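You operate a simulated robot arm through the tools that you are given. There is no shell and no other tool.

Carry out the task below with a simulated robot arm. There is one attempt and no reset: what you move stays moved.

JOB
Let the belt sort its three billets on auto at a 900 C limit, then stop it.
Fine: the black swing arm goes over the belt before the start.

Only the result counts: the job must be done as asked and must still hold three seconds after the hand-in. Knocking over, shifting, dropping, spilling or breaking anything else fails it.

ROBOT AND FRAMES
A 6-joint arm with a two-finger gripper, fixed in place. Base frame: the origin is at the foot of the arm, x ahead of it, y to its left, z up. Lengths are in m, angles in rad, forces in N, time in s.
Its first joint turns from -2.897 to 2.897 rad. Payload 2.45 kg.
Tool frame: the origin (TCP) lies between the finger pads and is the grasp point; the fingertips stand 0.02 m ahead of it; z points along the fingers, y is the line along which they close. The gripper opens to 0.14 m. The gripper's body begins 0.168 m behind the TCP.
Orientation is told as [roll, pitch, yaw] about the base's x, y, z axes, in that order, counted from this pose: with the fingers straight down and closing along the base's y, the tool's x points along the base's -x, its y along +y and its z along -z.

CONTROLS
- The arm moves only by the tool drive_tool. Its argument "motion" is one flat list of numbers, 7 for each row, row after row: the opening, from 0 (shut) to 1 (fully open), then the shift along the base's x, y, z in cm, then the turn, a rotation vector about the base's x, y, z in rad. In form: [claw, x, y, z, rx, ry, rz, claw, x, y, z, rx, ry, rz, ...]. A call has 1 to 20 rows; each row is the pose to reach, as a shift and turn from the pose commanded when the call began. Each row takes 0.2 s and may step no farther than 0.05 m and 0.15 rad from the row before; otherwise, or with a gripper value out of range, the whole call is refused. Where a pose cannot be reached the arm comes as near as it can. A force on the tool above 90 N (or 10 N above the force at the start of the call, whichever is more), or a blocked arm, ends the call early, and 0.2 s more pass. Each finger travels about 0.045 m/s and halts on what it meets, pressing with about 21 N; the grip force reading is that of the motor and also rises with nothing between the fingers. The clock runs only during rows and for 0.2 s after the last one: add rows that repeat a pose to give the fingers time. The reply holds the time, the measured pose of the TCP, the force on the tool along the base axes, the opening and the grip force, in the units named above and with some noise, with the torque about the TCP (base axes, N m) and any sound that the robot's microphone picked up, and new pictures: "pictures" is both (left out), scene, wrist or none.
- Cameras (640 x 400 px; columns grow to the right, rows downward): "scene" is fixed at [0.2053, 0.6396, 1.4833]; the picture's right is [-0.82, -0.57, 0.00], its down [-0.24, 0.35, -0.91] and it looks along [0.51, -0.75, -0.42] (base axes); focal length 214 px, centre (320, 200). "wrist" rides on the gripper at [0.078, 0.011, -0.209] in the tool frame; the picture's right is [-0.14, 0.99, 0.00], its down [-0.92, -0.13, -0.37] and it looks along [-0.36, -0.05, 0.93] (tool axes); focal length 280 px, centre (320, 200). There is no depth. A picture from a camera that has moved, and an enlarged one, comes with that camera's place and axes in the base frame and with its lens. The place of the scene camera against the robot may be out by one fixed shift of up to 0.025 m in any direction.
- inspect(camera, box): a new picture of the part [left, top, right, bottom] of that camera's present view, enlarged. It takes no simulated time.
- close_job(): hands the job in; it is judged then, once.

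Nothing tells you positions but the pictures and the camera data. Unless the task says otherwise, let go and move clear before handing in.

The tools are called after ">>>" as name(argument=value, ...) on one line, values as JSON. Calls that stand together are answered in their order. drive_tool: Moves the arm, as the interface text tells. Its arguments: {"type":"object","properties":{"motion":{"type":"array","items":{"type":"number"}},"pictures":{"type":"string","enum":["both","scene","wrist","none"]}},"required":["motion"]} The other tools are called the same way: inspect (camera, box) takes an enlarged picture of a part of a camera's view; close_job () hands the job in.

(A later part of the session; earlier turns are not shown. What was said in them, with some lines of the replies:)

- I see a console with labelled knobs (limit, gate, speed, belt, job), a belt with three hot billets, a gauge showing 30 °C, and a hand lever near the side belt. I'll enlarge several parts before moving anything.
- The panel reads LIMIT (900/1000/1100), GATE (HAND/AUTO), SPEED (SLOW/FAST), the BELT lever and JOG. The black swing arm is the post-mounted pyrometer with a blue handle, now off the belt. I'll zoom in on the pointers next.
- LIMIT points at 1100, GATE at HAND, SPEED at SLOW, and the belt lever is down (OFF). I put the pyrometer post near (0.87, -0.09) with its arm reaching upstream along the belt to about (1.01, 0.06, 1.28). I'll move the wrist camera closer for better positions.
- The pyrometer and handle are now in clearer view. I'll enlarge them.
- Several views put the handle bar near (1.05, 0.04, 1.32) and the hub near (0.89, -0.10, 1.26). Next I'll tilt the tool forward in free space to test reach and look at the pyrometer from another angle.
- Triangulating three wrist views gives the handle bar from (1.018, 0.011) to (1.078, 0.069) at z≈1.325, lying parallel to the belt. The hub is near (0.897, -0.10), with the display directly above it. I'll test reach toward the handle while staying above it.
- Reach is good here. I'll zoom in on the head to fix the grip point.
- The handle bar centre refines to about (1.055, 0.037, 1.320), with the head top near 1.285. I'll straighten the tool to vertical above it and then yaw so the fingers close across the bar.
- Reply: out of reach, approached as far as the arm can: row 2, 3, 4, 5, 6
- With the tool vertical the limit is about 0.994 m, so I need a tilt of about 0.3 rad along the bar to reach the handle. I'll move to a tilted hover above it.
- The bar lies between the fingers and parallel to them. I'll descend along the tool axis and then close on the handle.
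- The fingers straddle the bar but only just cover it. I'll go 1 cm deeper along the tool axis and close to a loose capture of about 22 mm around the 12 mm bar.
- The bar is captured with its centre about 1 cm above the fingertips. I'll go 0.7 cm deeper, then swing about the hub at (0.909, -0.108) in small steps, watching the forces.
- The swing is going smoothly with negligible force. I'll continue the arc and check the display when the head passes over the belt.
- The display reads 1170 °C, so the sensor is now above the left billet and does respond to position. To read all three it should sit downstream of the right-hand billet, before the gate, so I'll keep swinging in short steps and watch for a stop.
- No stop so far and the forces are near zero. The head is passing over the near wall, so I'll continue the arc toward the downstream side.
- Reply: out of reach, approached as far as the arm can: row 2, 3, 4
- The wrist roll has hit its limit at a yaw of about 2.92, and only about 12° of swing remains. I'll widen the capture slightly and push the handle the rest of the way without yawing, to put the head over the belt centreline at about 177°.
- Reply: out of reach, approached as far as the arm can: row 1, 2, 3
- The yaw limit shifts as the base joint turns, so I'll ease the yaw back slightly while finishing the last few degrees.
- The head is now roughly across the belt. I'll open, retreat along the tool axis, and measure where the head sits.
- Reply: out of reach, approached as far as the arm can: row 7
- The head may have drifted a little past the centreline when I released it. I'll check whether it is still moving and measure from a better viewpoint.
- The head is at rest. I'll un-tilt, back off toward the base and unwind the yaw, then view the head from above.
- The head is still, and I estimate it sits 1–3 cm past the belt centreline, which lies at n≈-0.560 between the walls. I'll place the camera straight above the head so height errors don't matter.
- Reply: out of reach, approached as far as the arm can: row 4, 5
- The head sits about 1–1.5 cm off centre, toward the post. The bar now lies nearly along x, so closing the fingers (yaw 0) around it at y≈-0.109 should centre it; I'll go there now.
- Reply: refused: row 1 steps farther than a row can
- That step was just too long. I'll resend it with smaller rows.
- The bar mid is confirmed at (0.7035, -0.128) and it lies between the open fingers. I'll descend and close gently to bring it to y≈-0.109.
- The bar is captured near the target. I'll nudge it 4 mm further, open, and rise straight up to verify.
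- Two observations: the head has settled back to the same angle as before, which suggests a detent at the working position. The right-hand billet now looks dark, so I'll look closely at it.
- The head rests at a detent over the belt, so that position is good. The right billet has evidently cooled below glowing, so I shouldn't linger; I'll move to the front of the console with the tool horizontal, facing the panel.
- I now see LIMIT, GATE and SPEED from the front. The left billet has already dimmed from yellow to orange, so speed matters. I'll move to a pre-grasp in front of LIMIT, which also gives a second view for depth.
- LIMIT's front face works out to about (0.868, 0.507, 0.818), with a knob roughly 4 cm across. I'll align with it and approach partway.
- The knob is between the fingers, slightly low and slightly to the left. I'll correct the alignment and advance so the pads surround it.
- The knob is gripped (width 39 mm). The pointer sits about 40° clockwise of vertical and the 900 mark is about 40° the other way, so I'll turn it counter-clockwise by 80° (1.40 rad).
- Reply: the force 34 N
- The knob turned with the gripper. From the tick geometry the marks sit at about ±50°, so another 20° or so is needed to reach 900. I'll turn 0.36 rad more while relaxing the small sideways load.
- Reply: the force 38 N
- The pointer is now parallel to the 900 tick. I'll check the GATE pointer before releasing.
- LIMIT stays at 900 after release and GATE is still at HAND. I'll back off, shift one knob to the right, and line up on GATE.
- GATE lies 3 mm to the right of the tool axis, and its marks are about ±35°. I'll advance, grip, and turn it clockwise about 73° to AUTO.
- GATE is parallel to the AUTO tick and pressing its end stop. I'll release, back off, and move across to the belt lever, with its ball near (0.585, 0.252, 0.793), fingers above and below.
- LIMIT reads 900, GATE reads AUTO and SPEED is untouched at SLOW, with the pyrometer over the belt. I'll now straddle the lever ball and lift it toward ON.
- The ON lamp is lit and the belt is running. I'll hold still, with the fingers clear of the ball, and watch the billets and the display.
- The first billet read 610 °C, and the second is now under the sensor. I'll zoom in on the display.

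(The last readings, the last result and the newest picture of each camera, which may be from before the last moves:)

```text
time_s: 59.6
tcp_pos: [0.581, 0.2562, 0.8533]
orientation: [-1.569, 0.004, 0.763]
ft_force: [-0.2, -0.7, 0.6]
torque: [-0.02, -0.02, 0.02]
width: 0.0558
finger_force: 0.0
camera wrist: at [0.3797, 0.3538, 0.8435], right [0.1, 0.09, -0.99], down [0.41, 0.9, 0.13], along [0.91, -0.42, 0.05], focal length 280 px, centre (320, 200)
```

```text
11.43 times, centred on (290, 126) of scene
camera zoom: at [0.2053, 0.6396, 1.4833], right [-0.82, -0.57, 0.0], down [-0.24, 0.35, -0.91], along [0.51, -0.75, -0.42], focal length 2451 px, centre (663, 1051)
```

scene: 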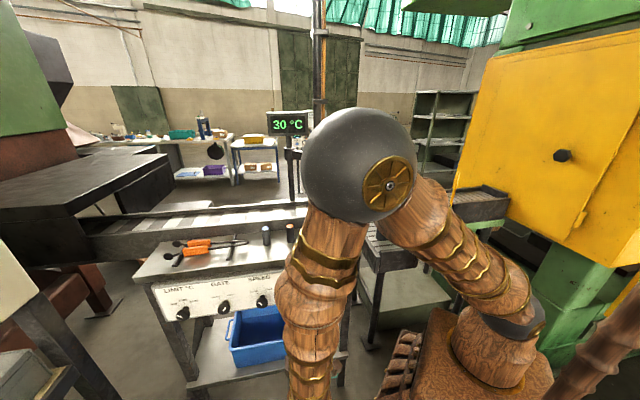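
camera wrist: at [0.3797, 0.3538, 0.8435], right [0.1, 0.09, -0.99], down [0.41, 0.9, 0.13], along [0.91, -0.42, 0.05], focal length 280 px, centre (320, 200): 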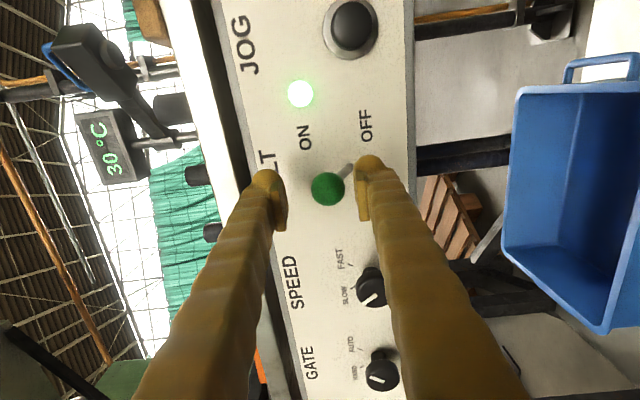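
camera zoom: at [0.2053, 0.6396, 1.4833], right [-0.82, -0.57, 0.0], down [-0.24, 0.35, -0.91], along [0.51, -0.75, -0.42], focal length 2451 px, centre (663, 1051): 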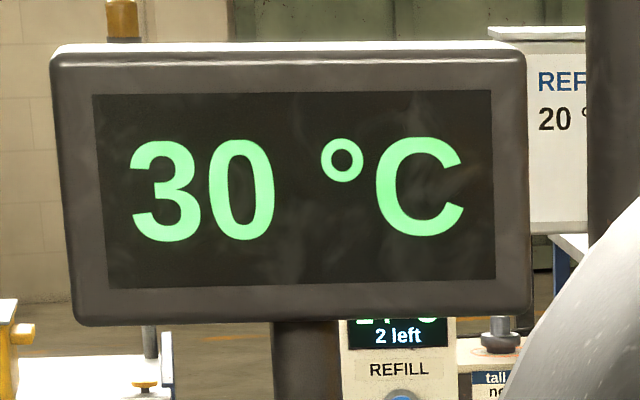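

The second billet read 910 °C, just above the limit. I'll keep waiting for the third.

>>> drive_tool(motion=[0.4, 0, 0, 0, 0, 0, 0, 0.4, 0, 0, 0, 0, 0, 0], pictures="scene")

>>> inspect(camera="scene", box=[262, 108, 318, 143])

>>> drive_tool(motion=[0.4, 0, 0, 0, 0, 0, 0, 0.4, 0, 0, 0, 0, 0, 0, 0.4, 0, 0, 0, 0, 0, 0, 0.4, 0, 0, 0, 0, 0, 0, 0.4, 0, 0, 0, 0, 0, 0, 0.4, 0, 0, 0, 0, 0, 0, 0.4, 0, 0, 0, 0, 0, 0, 0.4, 0, 0, 0, 0, 0, 0, 0.4, 0, 0, 0, 0, 0, 0, 0.4, 0, 0, 0, 0, 0, 0], pictures="both")

>>> inspect(camera="scene", box=[340, 170, 520, 290])

```text
time_s: 60.2
tcp_pos: [0.5802, 0.2572, 0.8524]
orientation: [-1.572, 0.002, 0.766]
ft_force: [-0.6, 0.0, 0.0]
torque: [-0.02, -0.01, 0.03]
width: 0.0561
finger_force: 0.1
```

scene: 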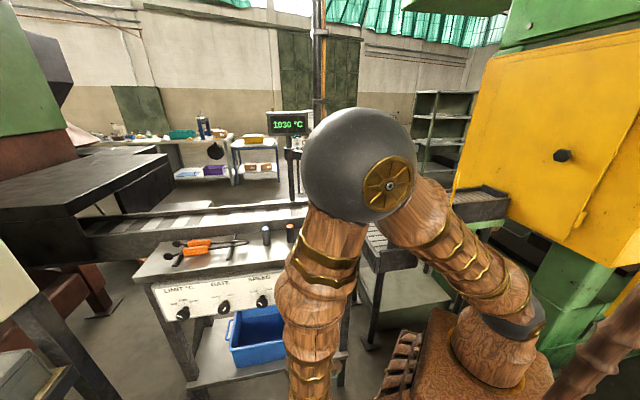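

```text
11.43 times, centred on (290, 126) of scene
camera zoom: at [0.2053, 0.6396, 1.4833], right [-0.82, -0.57, 0.0], down [-0.24, 0.35, -0.91], along [0.51, -0.75, -0.42], focal length 2451 px, centre (663, 1051)
```

zoom: 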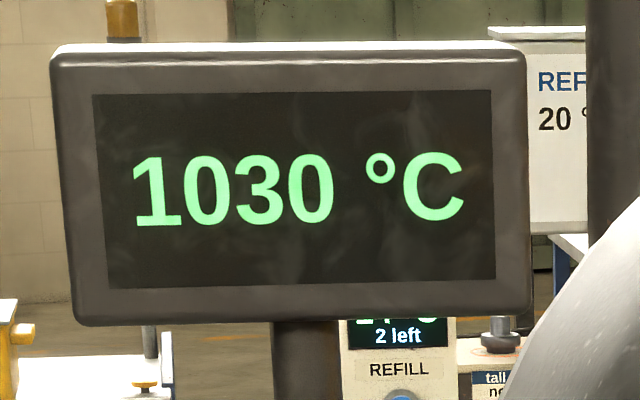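

```text
time_s: 62.4
tcp_pos: [0.5811, 0.2572, 0.8537]
orientation: [-1.572, 0.001, 0.764]
ft_force: [-0.3, -0.6, 0.0]
torque: [0.02, -0.03, 0.0]
width: 0.0559
finger_force: 0.1
camera wrist: at [0.3797, 0.3538, 0.8435], right [0.1, 0.09, -0.99], down [0.41, 0.9, 0.13], along [0.91, -0.42, 0.05], focal length 280 px, centre (320, 200)
```

scene: 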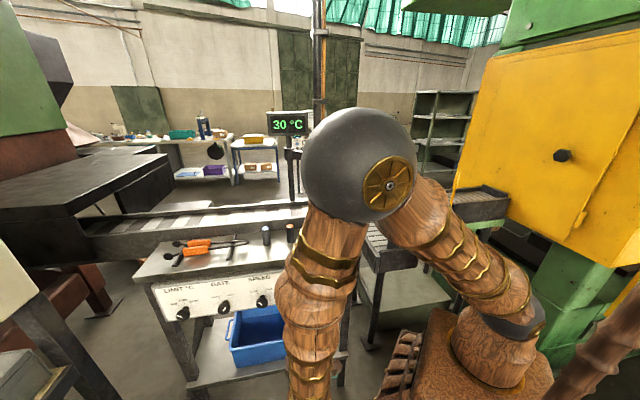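
wrist: 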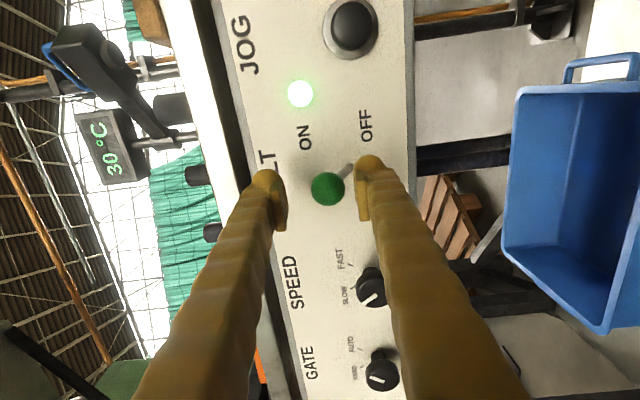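

```text
3.33 times, centred on (430, 230) of scene
camera zoom: at [0.2053, 0.6396, 1.4833], right [-0.82, -0.57, 0.0], down [-0.24, 0.35, -0.91], along [0.51, -0.75, -0.42], focal length 715 px, centre (-47, 100)
```

zoom: 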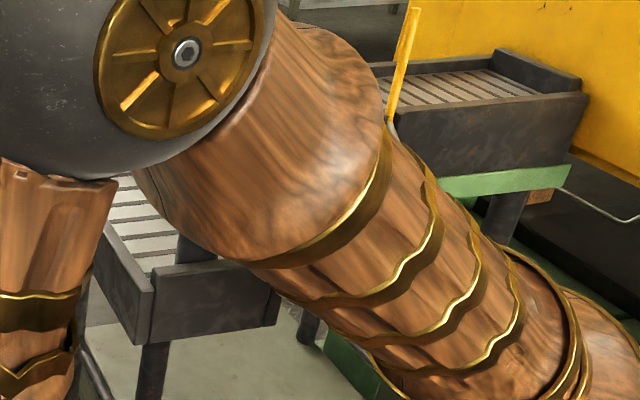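

The third billet read 1030 °C. My arm is hiding the gate, so while the belt runs I'll back straight off the lever and shift left to clear the view.

>>> drive_tool(motion=[0.4, -3.1, 3.2, 0, 0, 0, 0, 0.4, -6.3, 6.5, 0, 0, 0, 0, 0.4, -3.4, 9.3, 0, 0, 0, 0, 0.4, -0.5, 12.1, 0, 0, 0, 0, 0.4, 2.4, 14.9, 0, 0, 0, 0, 0.4, 5.3, 17.7, 0, 0, 0, 0, 0.4, 8.2, 20.5, 0, 0, 0, 0], pictures="both")

>>> inspect(camera="scene", box=[320, 160, 520, 290])

```text
time_s: 64.0
tcp_pos: [0.6626, 0.4627, 0.8536]
orientation: [-1.57, 0.001, 0.764]
ft_force: [-0.3, 0.1, -0.3]
torque: [0.03, -0.01, -0.02]
width: 0.0561
finger_force: 0.1
camera wrist: at [0.4619, 0.5598, 0.8429], right [0.1, 0.09, -0.99], down [0.41, 0.9, 0.13], along [0.91, -0.42, 0.05], focal length 280 px, centre (320, 200)
```

scene: 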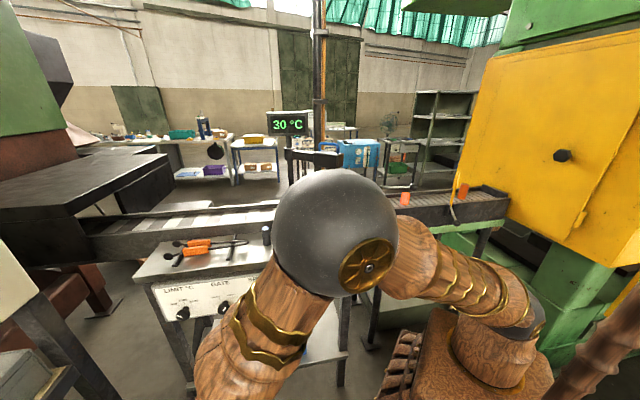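
wrist: 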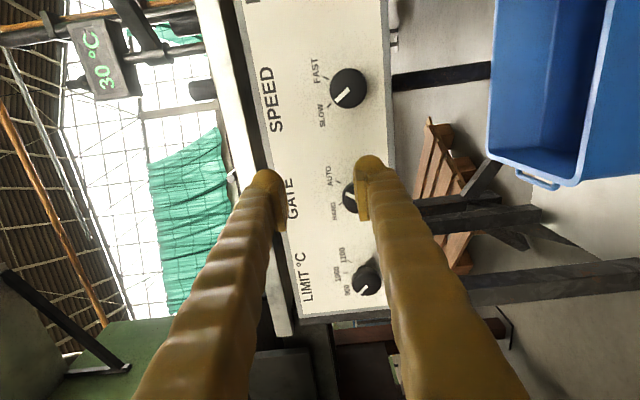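

```text
3.08 times, centred on (420, 225) of scene
camera zoom: at [0.2053, 0.6396, 1.4833], right [-0.82, -0.57, 0.0], down [-0.24, 0.35, -0.91], along [0.51, -0.75, -0.42], focal length 660 px, centre (12, 123)
```

zoom: 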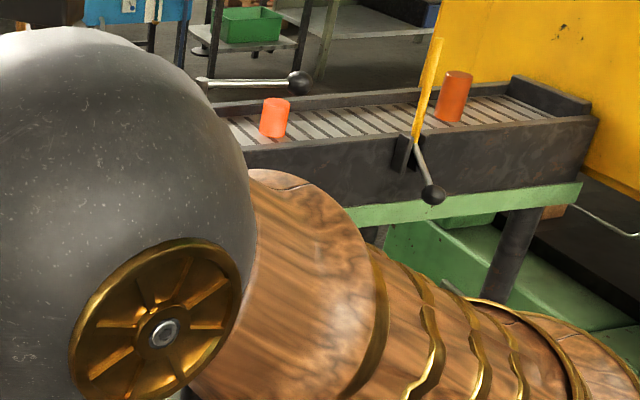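

Both hot billets are running straight down the main line. I'll wait while shifting a bit more to see the side chute.

>>> drive_tool(motion=[0.4, 2.5, 2.4, -1, 0, 0, 0, 0.4, 5, 4.8, -2, 0, 0, 0, 0.4, 7.5, 7.2, -3, 0, 0, 0, 0.4, 10, 9.6, -4, 0, 0, 0, 0.4, 12, 11.6, -4, 0, 0, 0], pictures="both")

>>> inspect(camera="scene", box=[320, 160, 520, 290])

```text
time_s: 65.2
tcp_pos: [0.7838, 0.5789, 0.8135]
orientation: [-1.569, 0.002, 0.766]
ft_force: [-0.8, 0.2, -0.8]
torque: [0.01, -0.03, 0.0]
width: 0.0561
finger_force: 0.0
camera wrist: at [0.5821, 0.6763, 0.8035], right [0.1, 0.09, -0.99], down [0.41, 0.9, 0.13], along [0.91, -0.42, 0.05], focal length 280 px, centre (320, 200)
```

scene: 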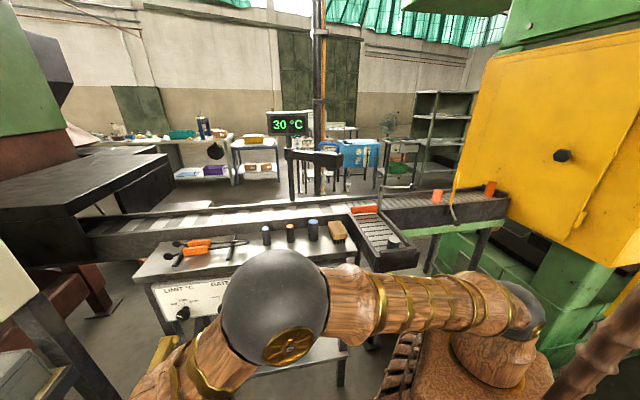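
wrist: 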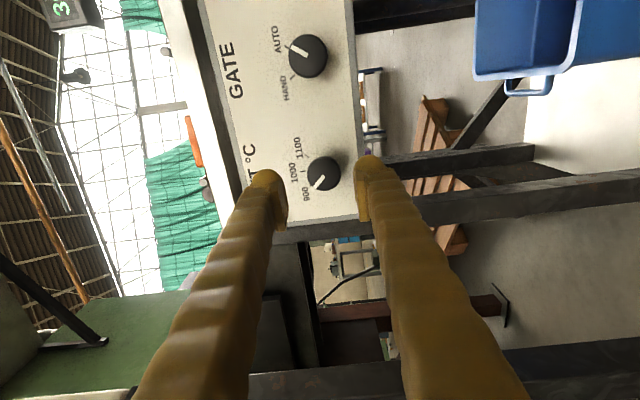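

```text
3.08 times, centred on (420, 225) of scene
camera zoom: at [0.2053, 0.6396, 1.4833], right [-0.82, -0.57, 0.0], down [-0.24, 0.35, -0.91], along [0.51, -0.75, -0.42], focal length 660 px, centre (12, 123)
```

zoom: 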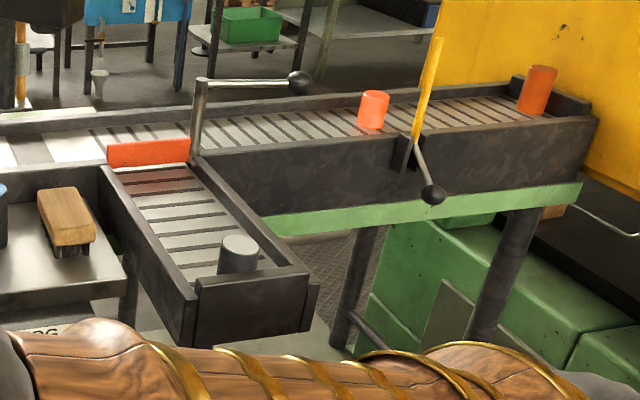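

All three are past the gate: the cold one is in the side chute, one hot billet is at the end of the main line, and the other is following. I'll return to the lever and check again before switching off.

>>> drive_tool(motion=[0.4, -3.3, -3.2, 0.5, 0, 0, 0, 0.4, -6.6, -6.4, 1, 0, 0, 0, 0.4, -9.9, -9.7, 1.5, 0, 0, 0, 0.4, -13.2, -12.9, 2, 0, 0, 0, 0.4, -16.5, -16.1, 2.5, 0, 0, 0, 0.4, -19.8, -19.3, 3, 0, 0, 0, 0.4, -23.1, -22.6, 3.5, 0, 0, 0, 0.4, -26.4, -25.8, 4, 0, 0, 0], pictures="both")

>>> inspect(camera="scene", box=[320, 160, 520, 290])

>>> inspect(camera="wrist", box=[160, 50, 480, 250])

```text
time_s: 67.0
tcp_pos: [0.5169, 0.3204, 0.853]
orientation: [-1.569, 0.004, 0.764]
ft_force: [0.6, -0.7, 0.5]
torque: [0.01, 0.03, 0.03]
width: 0.0562
finger_force: 0.0
camera wrist: at [0.3168, 0.4176, 0.8431], right [0.1, 0.09, -0.99], down [0.41, 0.9, 0.13], along [0.91, -0.42, 0.05], focal length 280 px, centre (320, 200)
```

scene: 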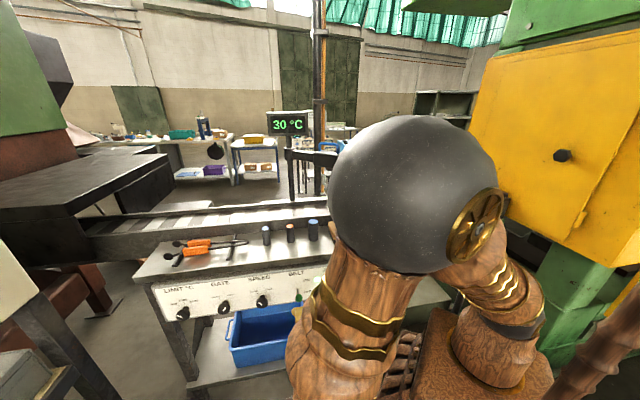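
wrist: 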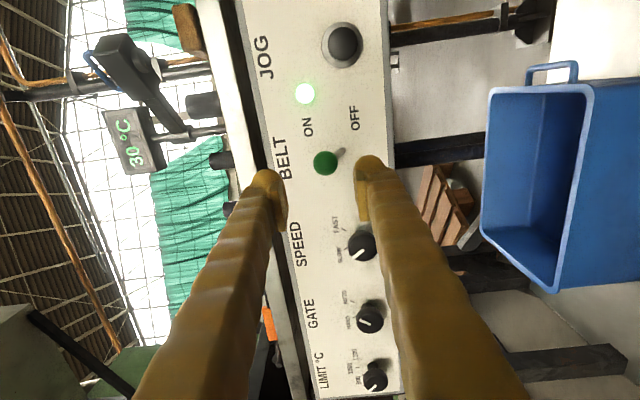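

```text
3.08 times, centred on (420, 225) of scene
camera zoom: at [0.2053, 0.6396, 1.4833], right [-0.82, -0.57, 0.0], down [-0.24, 0.35, -0.91], along [0.51, -0.75, -0.42], focal length 660 px, centre (12, 123)
```

zoom: 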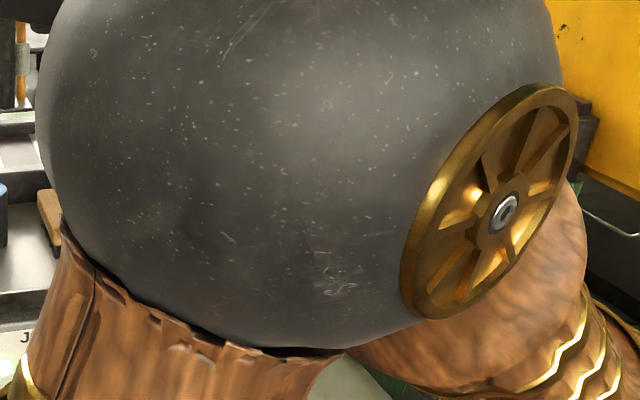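

```text
2.00 times, centred on (320, 150) of wrist
camera zoom: at [0.3168, 0.4176, 0.8431], right [0.1, 0.09, -0.99], down [0.41, 0.9, 0.13], along [0.91, -0.42, 0.05], focal length 561 px, centre (320, 300)
```

zoom: 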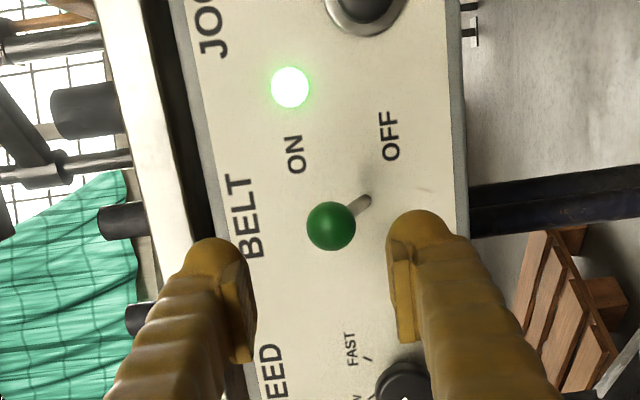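

The lever ball is centred between the fingers and the last billet has had time to reach the end. I'll advance and push the lever down to OFF.

>>> drive_tool(motion=[0.4, 3.2, -3.15, 0, 0, 0, 0, 0.4, 6.4, -6.3, 0, 0, 0, 0, 0.4, 6.4, -6.3, -2, 0, 0, 0, 0.4, 6.4, -6.3, -4, 0, 0, 0, 0.4, 6.4, -6.3, -5.5, 0, 0, 0, 0.4, 6.4, -6.3, -6.8, 0, 0, 0], pictures="both")

>>> inspect(camera="wrist", box=[160, 50, 480, 250])

```text
time_s: 68.4
tcp_pos: [0.584, 0.2573, 0.7856]
orientation: [-1.57, 0.002, 0.765]
ft_force: [-0.4, -0.4, 0.5]
torque: [0.0, 0.02, 0.01]
width: 0.056
finger_force: 0.0
camera wrist: at [0.3822, 0.3544, 0.7755], right [0.1, 0.09, -0.99], down [0.41, 0.9, 0.13], along [0.91, -0.42, 0.05], focal length 280 px, centre (320, 200)
```

scene: 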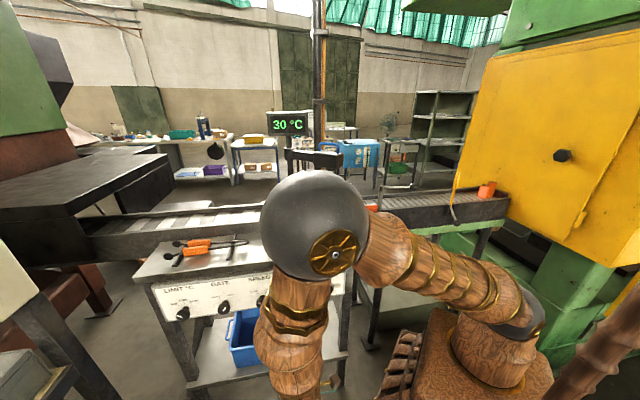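
wrist: 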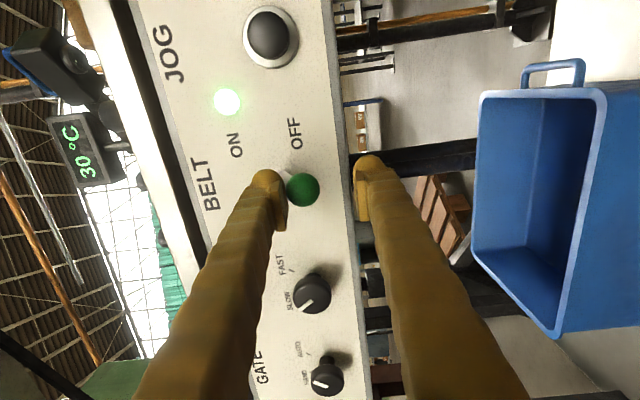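

```text
2.00 times, centred on (320, 150) of wrist
camera zoom: at [0.3822, 0.3544, 0.7755], right [0.1, 0.09, -0.99], down [0.41, 0.9, 0.13], along [0.91, -0.42, 0.05], focal length 561 px, centre (320, 300)
```

zoom: 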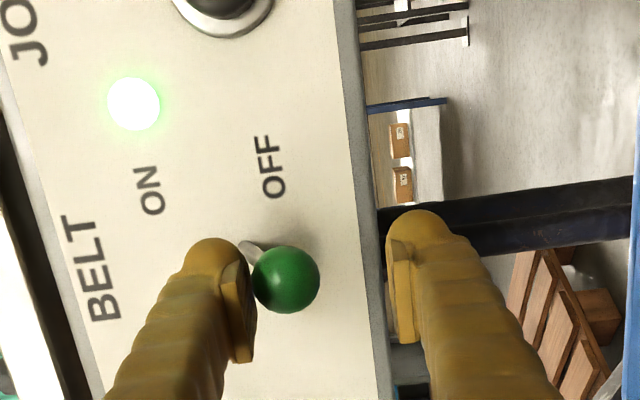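

The lever is nearly down but the lamp is still lit. I'll push a few millimetres further.

>>> drive_tool(motion=[0.4, 0, 0, -0.5, 0, 0, 0, 0.4, 0, 0, -0.9, 0, 0, 0], pictures="both")

>>> inspect(camera="wrist", box=[160, 50, 480, 250])

```text
time_s: 69.0
tcp_pos: [0.5826, 0.257, 0.7769]
orientation: [-1.571, 0.002, 0.764]
ft_force: [10.4, -3.7, 19.6]
torque: [-0.06, 0.33, 0.09]
width: 0.0686
finger_force: 9.9
camera wrist: at [0.3819, 0.3541, 0.7667], right [0.1, 0.09, -0.99], down [0.41, 0.9, 0.13], along [0.91, -0.42, 0.05], focal length 280 px, centre (320, 200)
```

scene: 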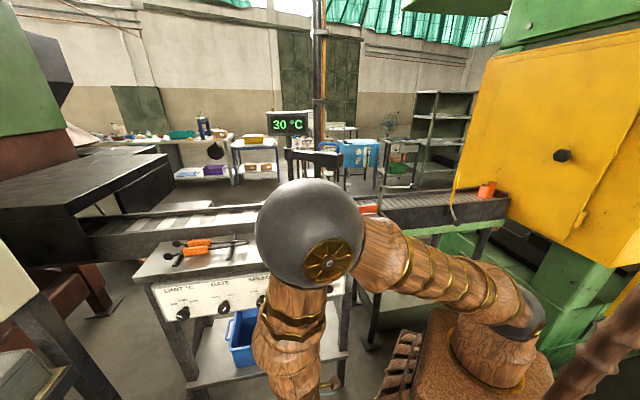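
wrist: 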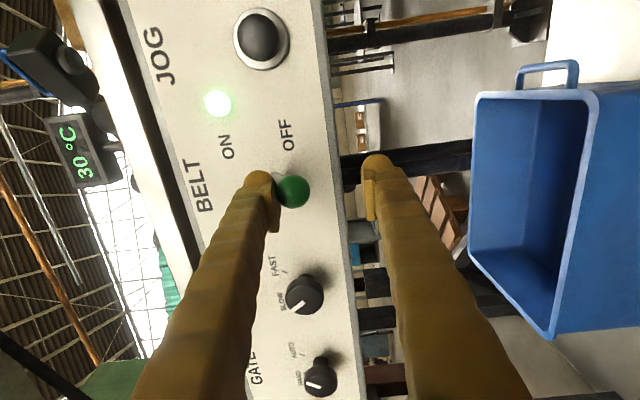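

```text
2.00 times, centred on (320, 150) of wrist
camera zoom: at [0.3819, 0.3541, 0.7667], right [0.1, 0.09, -0.99], down [0.41, 0.9, 0.13], along [0.91, -0.42, 0.05], focal length 561 px, centre (320, 300)
```

zoom: 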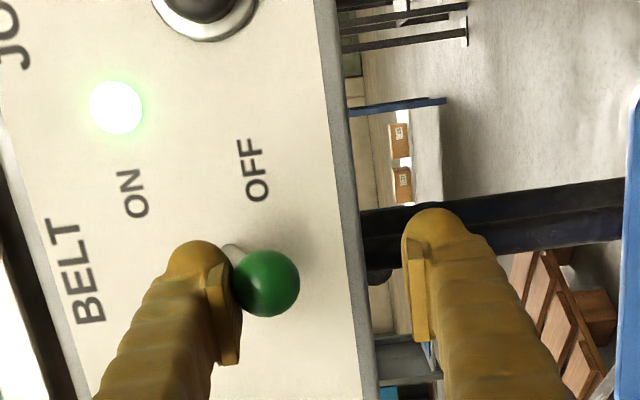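

The lever is against its lower stop but the lamp is still on. I'll relax the push, compare the belt slats between moments, and see whether the belt is actually still moving.

>>> inspect(camera="scene", box=[80, 190, 280, 260])

>>> drive_tool(motion=[0.4, 0, 0, 0.6, 0, 0, 0, 0.4, 0, 0, 1.2, 0, 0, 0], pictures="both")

>>> inspect(camera="scene", box=[80, 190, 280, 260])

>>> inspect(camera="wrist", box=[160, 50, 480, 250])

>>> inspect(camera="scene", box=[370, 160, 520, 260])

```text
3.20 times, centred on (180, 225) of scene
camera zoom: at [0.2053, 0.6396, 1.4833], right [-0.82, -0.57, 0.0], down [-0.24, 0.35, -0.91], along [0.51, -0.75, -0.42], focal length 686 px, centre (768, 120)
```

zoom: 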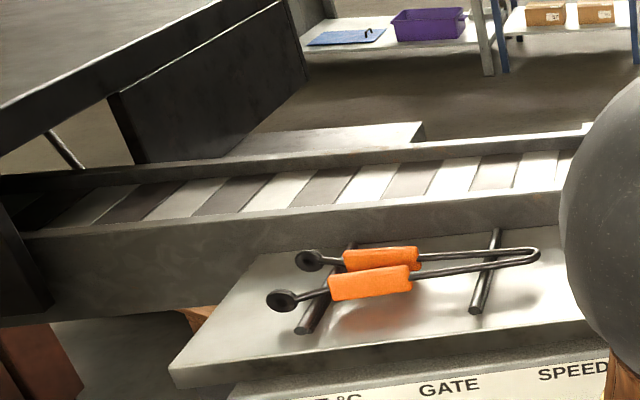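

```text
time_s: 69.6
tcp_pos: [0.5837, 0.2566, 0.7894]
orientation: [-1.567, 0.003, 0.762]
ft_force: [0.7, -0.3, 0.1]
torque: [-0.01, -0.05, -0.03]
width: 0.056
finger_force: 0.1
camera wrist: at [0.3812, 0.3539, 0.7784], right [0.1, 0.09, -0.99], down [0.41, 0.9, 0.13], along [0.91, -0.42, 0.05], focal length 280 px, centre (320, 200)
```

scene: 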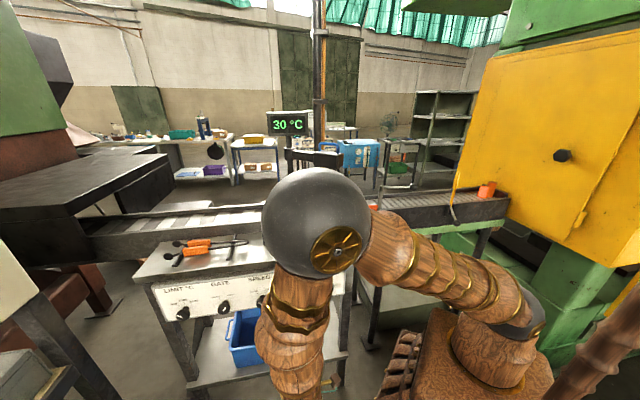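
wrist: 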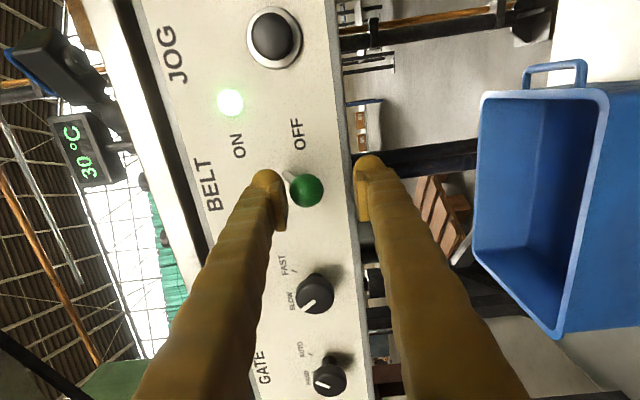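

```text
3.20 times, centred on (180, 225) of scene
camera zoom: at [0.2053, 0.6396, 1.4833], right [-0.82, -0.57, 0.0], down [-0.24, 0.35, -0.91], along [0.51, -0.75, -0.42], focal length 686 px, centre (768, 120)
```

zoom: 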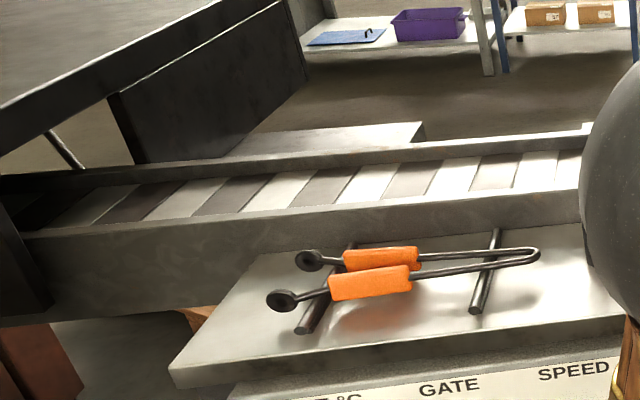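

```text
2.00 times, centred on (320, 150) of wrist
camera zoom: at [0.3812, 0.3539, 0.7784], right [0.1, 0.09, -0.99], down [0.41, 0.9, 0.13], along [0.91, -0.42, 0.05], focal length 561 px, centre (320, 300)
```

zoom: 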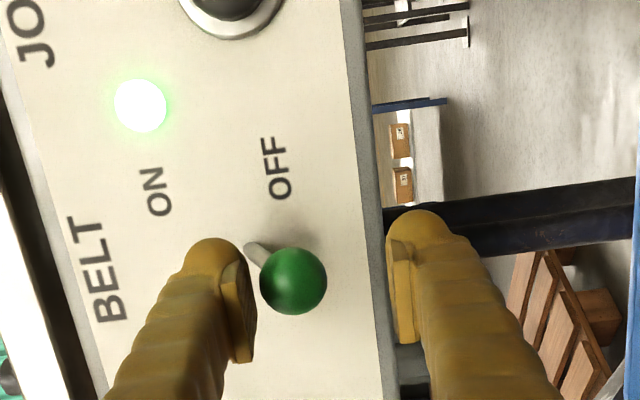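

```text
4.00 times, centred on (445, 210) of scene
camera zoom: at [0.2053, 0.6396, 1.4833], right [-0.82, -0.57, 0.0], down [-0.24, 0.35, -0.91], along [0.51, -0.75, -0.42], focal length 858 px, centre (-180, 160)
```

zoom: 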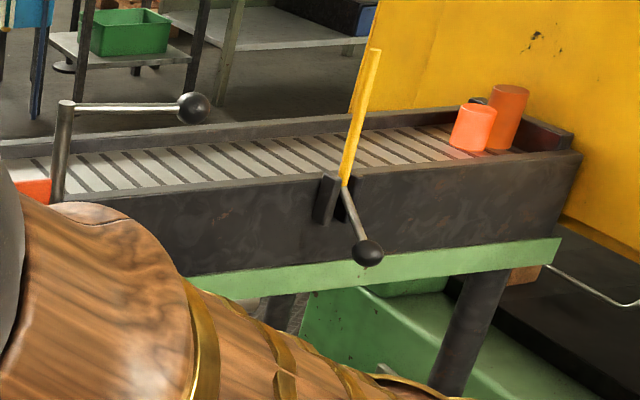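

The lever sits at OFF and the slats look unchanged, yet the lamp is lit. I'll wait a second and look again, including at the end of the main line.

>>> drive_tool(motion=[0.4, 0, 0, 0, 0, 0, 0, 0.4, 0, 0, 0, 0, 0, 0, 0.4, 0, 0, 0, 0, 0, 0, 0.4, 0, 0, 0, 0, 0, 0], pictures="both")

>>> inspect(camera="wrist", box=[200, 60, 360, 220])

>>> inspect(camera="scene", box=[460, 165, 520, 215])

```text
time_s: 70.6
tcp_pos: [0.5837, 0.2571, 0.7883]
orientation: [-1.569, 0.001, 0.765]
ft_force: [-1.4, -0.7, -0.3]
torque: [-0.01, 0.0, 0.0]
width: 0.056
finger_force: 0.0
camera wrist: at [0.3813, 0.3539, 0.7786], right [0.1, 0.09, -0.99], down [0.41, 0.9, 0.13], along [0.91, -0.42, 0.05], focal length 280 px, centre (320, 200)
```

scene: 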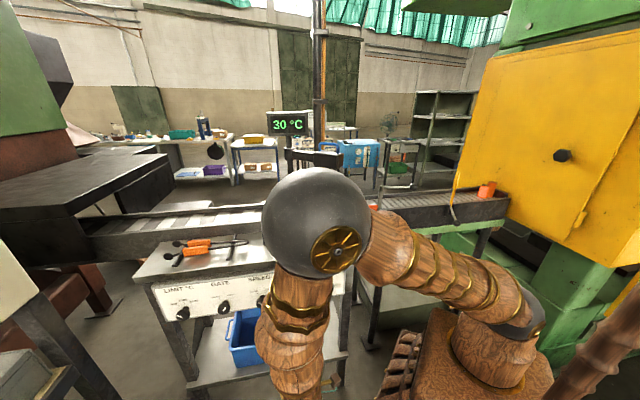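
wrist: 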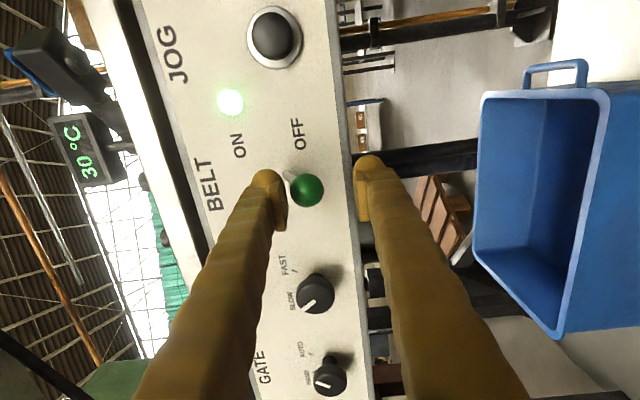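

```text
2.50 times, centred on (280, 140) of wrist
camera zoom: at [0.3813, 0.3539, 0.7786], right [0.1, 0.09, -0.99], down [0.41, 0.9, 0.13], along [0.91, -0.42, 0.05], focal length 701 px, centre (420, 350)
```

zoom: 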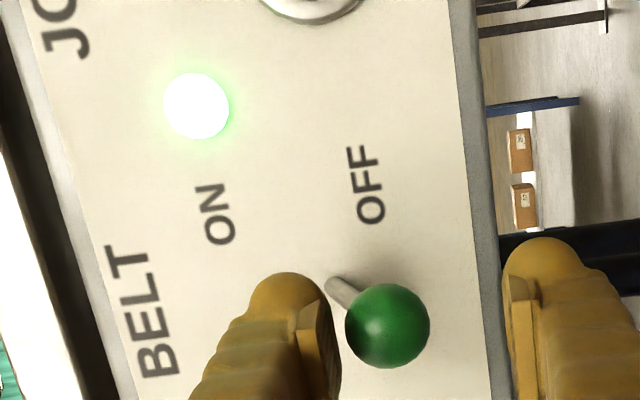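

```text
8.00 times, centred on (490, 190) of scene
camera zoom: at [0.2053, 0.6396, 1.4833], right [-0.82, -0.57, 0.0], down [-0.24, 0.35, -0.91], along [0.51, -0.75, -0.42], focal length 1716 px, centre (-1040, 280)
```

zoom: 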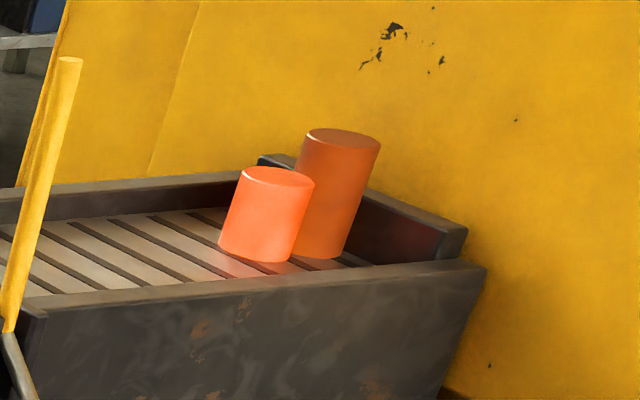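

Both hot billets stand upright at the end of the main line. The lamp persists, so I'll back off a little so nothing touches the lever and watch for a moment.

>>> drive_tool(motion=[0.4, -2, 2.1, 0, 0, 0, 0, 0.4, -4.5, 4.7, 0, 0, 0, 0, 0.4, -6.5, 6.8, 0, 0, 0, 0, 0.4, -6.5, 6.8, 0, 0, 0, 0, 0.4, -6.5, 6.8, 0, 0, 0, 0], pictures="both")

>>> inspect(camera="wrist", box=[160, 50, 480, 250])

>>> inspect(camera="scene", box=[290, 160, 450, 300])

```text
time_s: 71.8
tcp_pos: [0.5175, 0.3242, 0.7883]
orientation: [-1.569, 0.003, 0.764]
ft_force: [0.0, -0.2, 0.4]
torque: [0.01, -0.02, 0.0]
width: 0.0557
finger_force: 0.0
camera wrist: at [0.3167, 0.4212, 0.7793], right [0.1, 0.09, -0.99], down [0.41, 0.9, 0.13], along [0.91, -0.42, 0.05], focal length 280 px, centre (320, 200)
```

scene: 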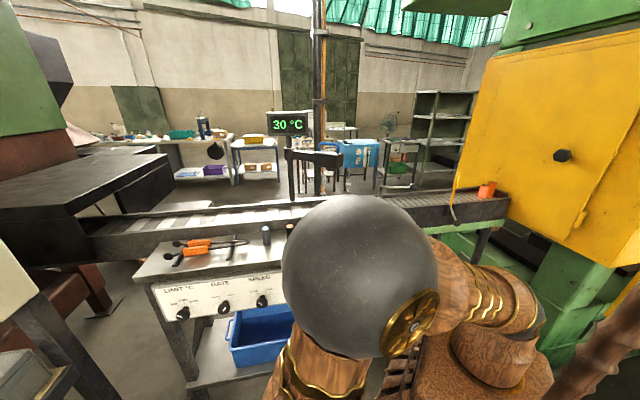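
wrist: 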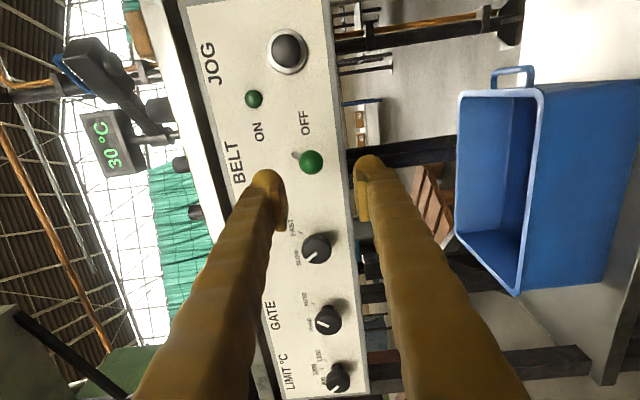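

```text
2.00 times, centred on (320, 150) of wrist
camera zoom: at [0.3167, 0.4212, 0.7793], right [0.1, 0.09, -0.99], down [0.41, 0.9, 0.13], along [0.91, -0.42, 0.05], focal length 561 px, centre (320, 300)
```

zoom: 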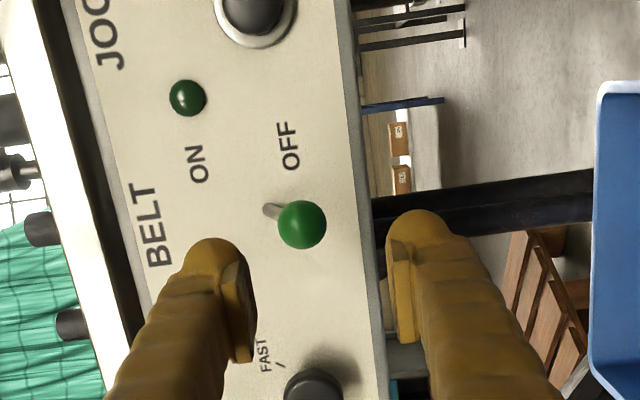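

```text
2.86 times, centred on (370, 230) of scene
camera zoom: at [0.2053, 0.6396, 1.4833], right [-0.82, -0.57, 0.0], down [-0.24, 0.35, -0.91], along [0.51, -0.75, -0.42], focal length 613 px, centre (177, 114)
```

zoom: 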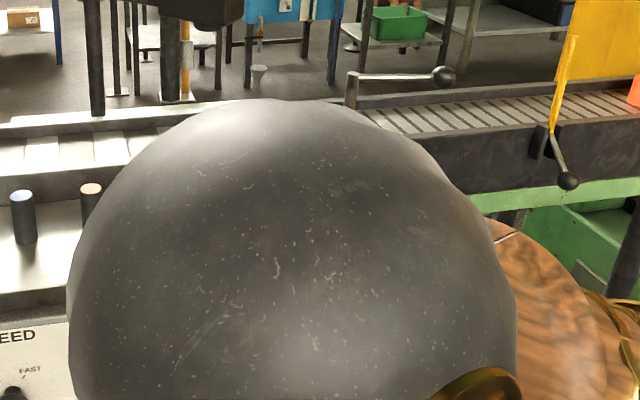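

The lamp is now off, so there is a short run-down delay. I'll move clear and do a final check of the knobs, lever, pyrometer and billets.

>>> drive_tool(motion=[0.4, -3, 3.2, 1, 0, 0, 0, 0.4, -6, 6.4, 2, 0, 0, 0, 0.4, -3.5, 9.5, 3, 0, 0, 0, 0.4, 0, 12.5, 4, 0, 0, 0, 0.4, 3.5, 15.5, 5, 0, 0, 0, 0.4, 7, 18.5, 6, 0, 0, 0, 0.4, 10.5, 21.5, 7, 0, 0, 0, 0.4, 14, 24.5, 8, 0, 0, 0], pictures="both")

>>> inspect(camera="scene", box=[320, 160, 520, 290])

>>> inspect(camera="scene", box=[140, 100, 340, 240])

>>> inspect(camera="wrist", box=[240, 0, 440, 300])

```text
time_s: 73.6
tcp_pos: [0.6573, 0.5717, 0.8685]
orientation: [-1.57, 0.001, 0.764]
ft_force: [-0.7, 0.2, 0.4]
torque: [-0.01, 0.0, -0.04]
width: 0.0561
finger_force: 0.0
camera wrist: at [0.4564, 0.6677, 0.8581], right [0.1, 0.09, -0.99], down [0.41, 0.9, 0.13], along [0.91, -0.42, 0.05], focal length 280 px, centre (320, 200)
```

scene: 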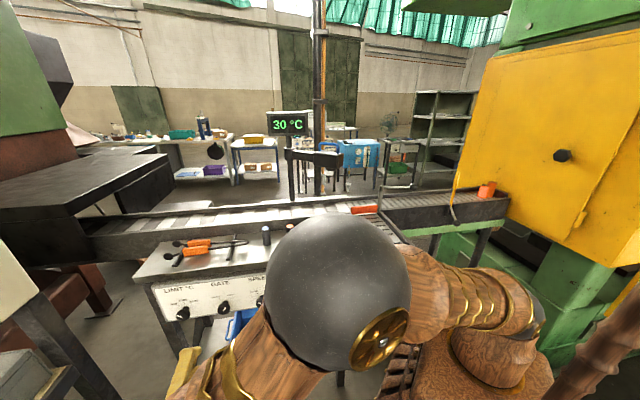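
wrist: 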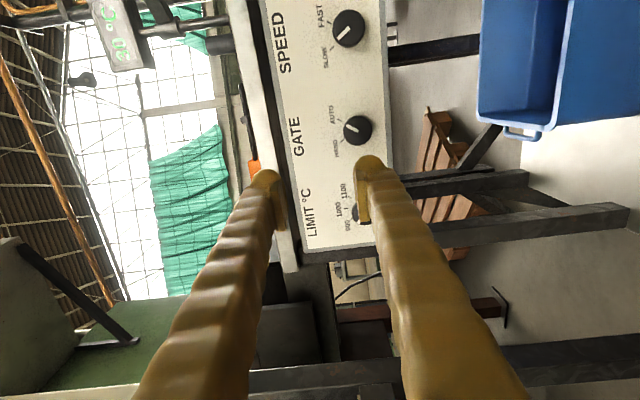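

```text
3.08 times, centred on (420, 225) of scene
camera zoom: at [0.2053, 0.6396, 1.4833], right [-0.82, -0.57, 0.0], down [-0.24, 0.35, -0.91], along [0.51, -0.75, -0.42], focal length 660 px, centre (12, 123)
```

zoom: 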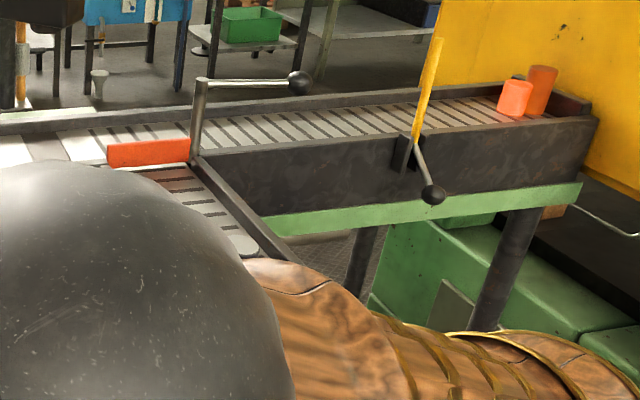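

```text
2.86 times, centred on (240, 170) of scene
camera zoom: at [0.2053, 0.6396, 1.4833], right [-0.82, -0.57, 0.0], down [-0.24, 0.35, -0.91], along [0.51, -0.75, -0.42], focal length 613 px, centre (549, 286)
```

zoom: 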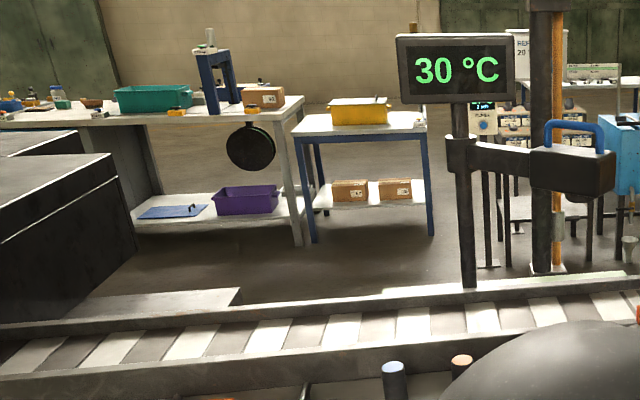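

```text
1.33 times, centred on (340, 150) of wrist
camera zoom: at [0.4564, 0.6677, 0.8581], right [0.1, 0.09, -0.99], down [0.41, 0.9, 0.13], along [0.91, -0.42, 0.05], focal length 374 px, centre (293, 267)
```

zoom: 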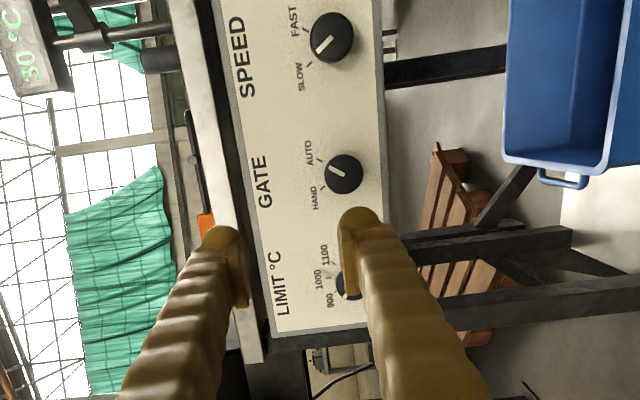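

All three billets are sorted: the 610 °C one is in the side chute, and the 910 °C and 1030 °C ones are at the end of the main line. The lever is at OFF with its lamp dark, the pyrometer is still over the belt, and the gripper is clear, so I'm handing in.

>>> close_job()

```text
The job is handed in.
```

The belt sorted all three billets on AUTO at the 900 °C limit. It is now stopped, with the lever at OFF and the ON lamp dark, and the job is handed in.

- **Before the start:** I swung the black pyrometer arm over the belt, downstream of all three billets. I turned LIMIT from 1100 to 900 and GATE from HAND to AUTO, and left SPEED at SLOW.
- **Sorting:** The 610 °C billet went into the side chute. The 910 °C and 1030 °C billets ran to the end of the main line and are standing upright.
- **Cooling:** The billets cooled noticeably while I worked. The hottest read 1170 °C early on and 1030 °C when it passed the sensor. The middle one cleared the limit by only 10 °C.
- **Stopping:** The ON lamp stayed lit for about two to three seconds after the lever went down, and then went out.

I saw nothing knocked over or shifted. The gripper was empty and well clear of the panel at hand-in.
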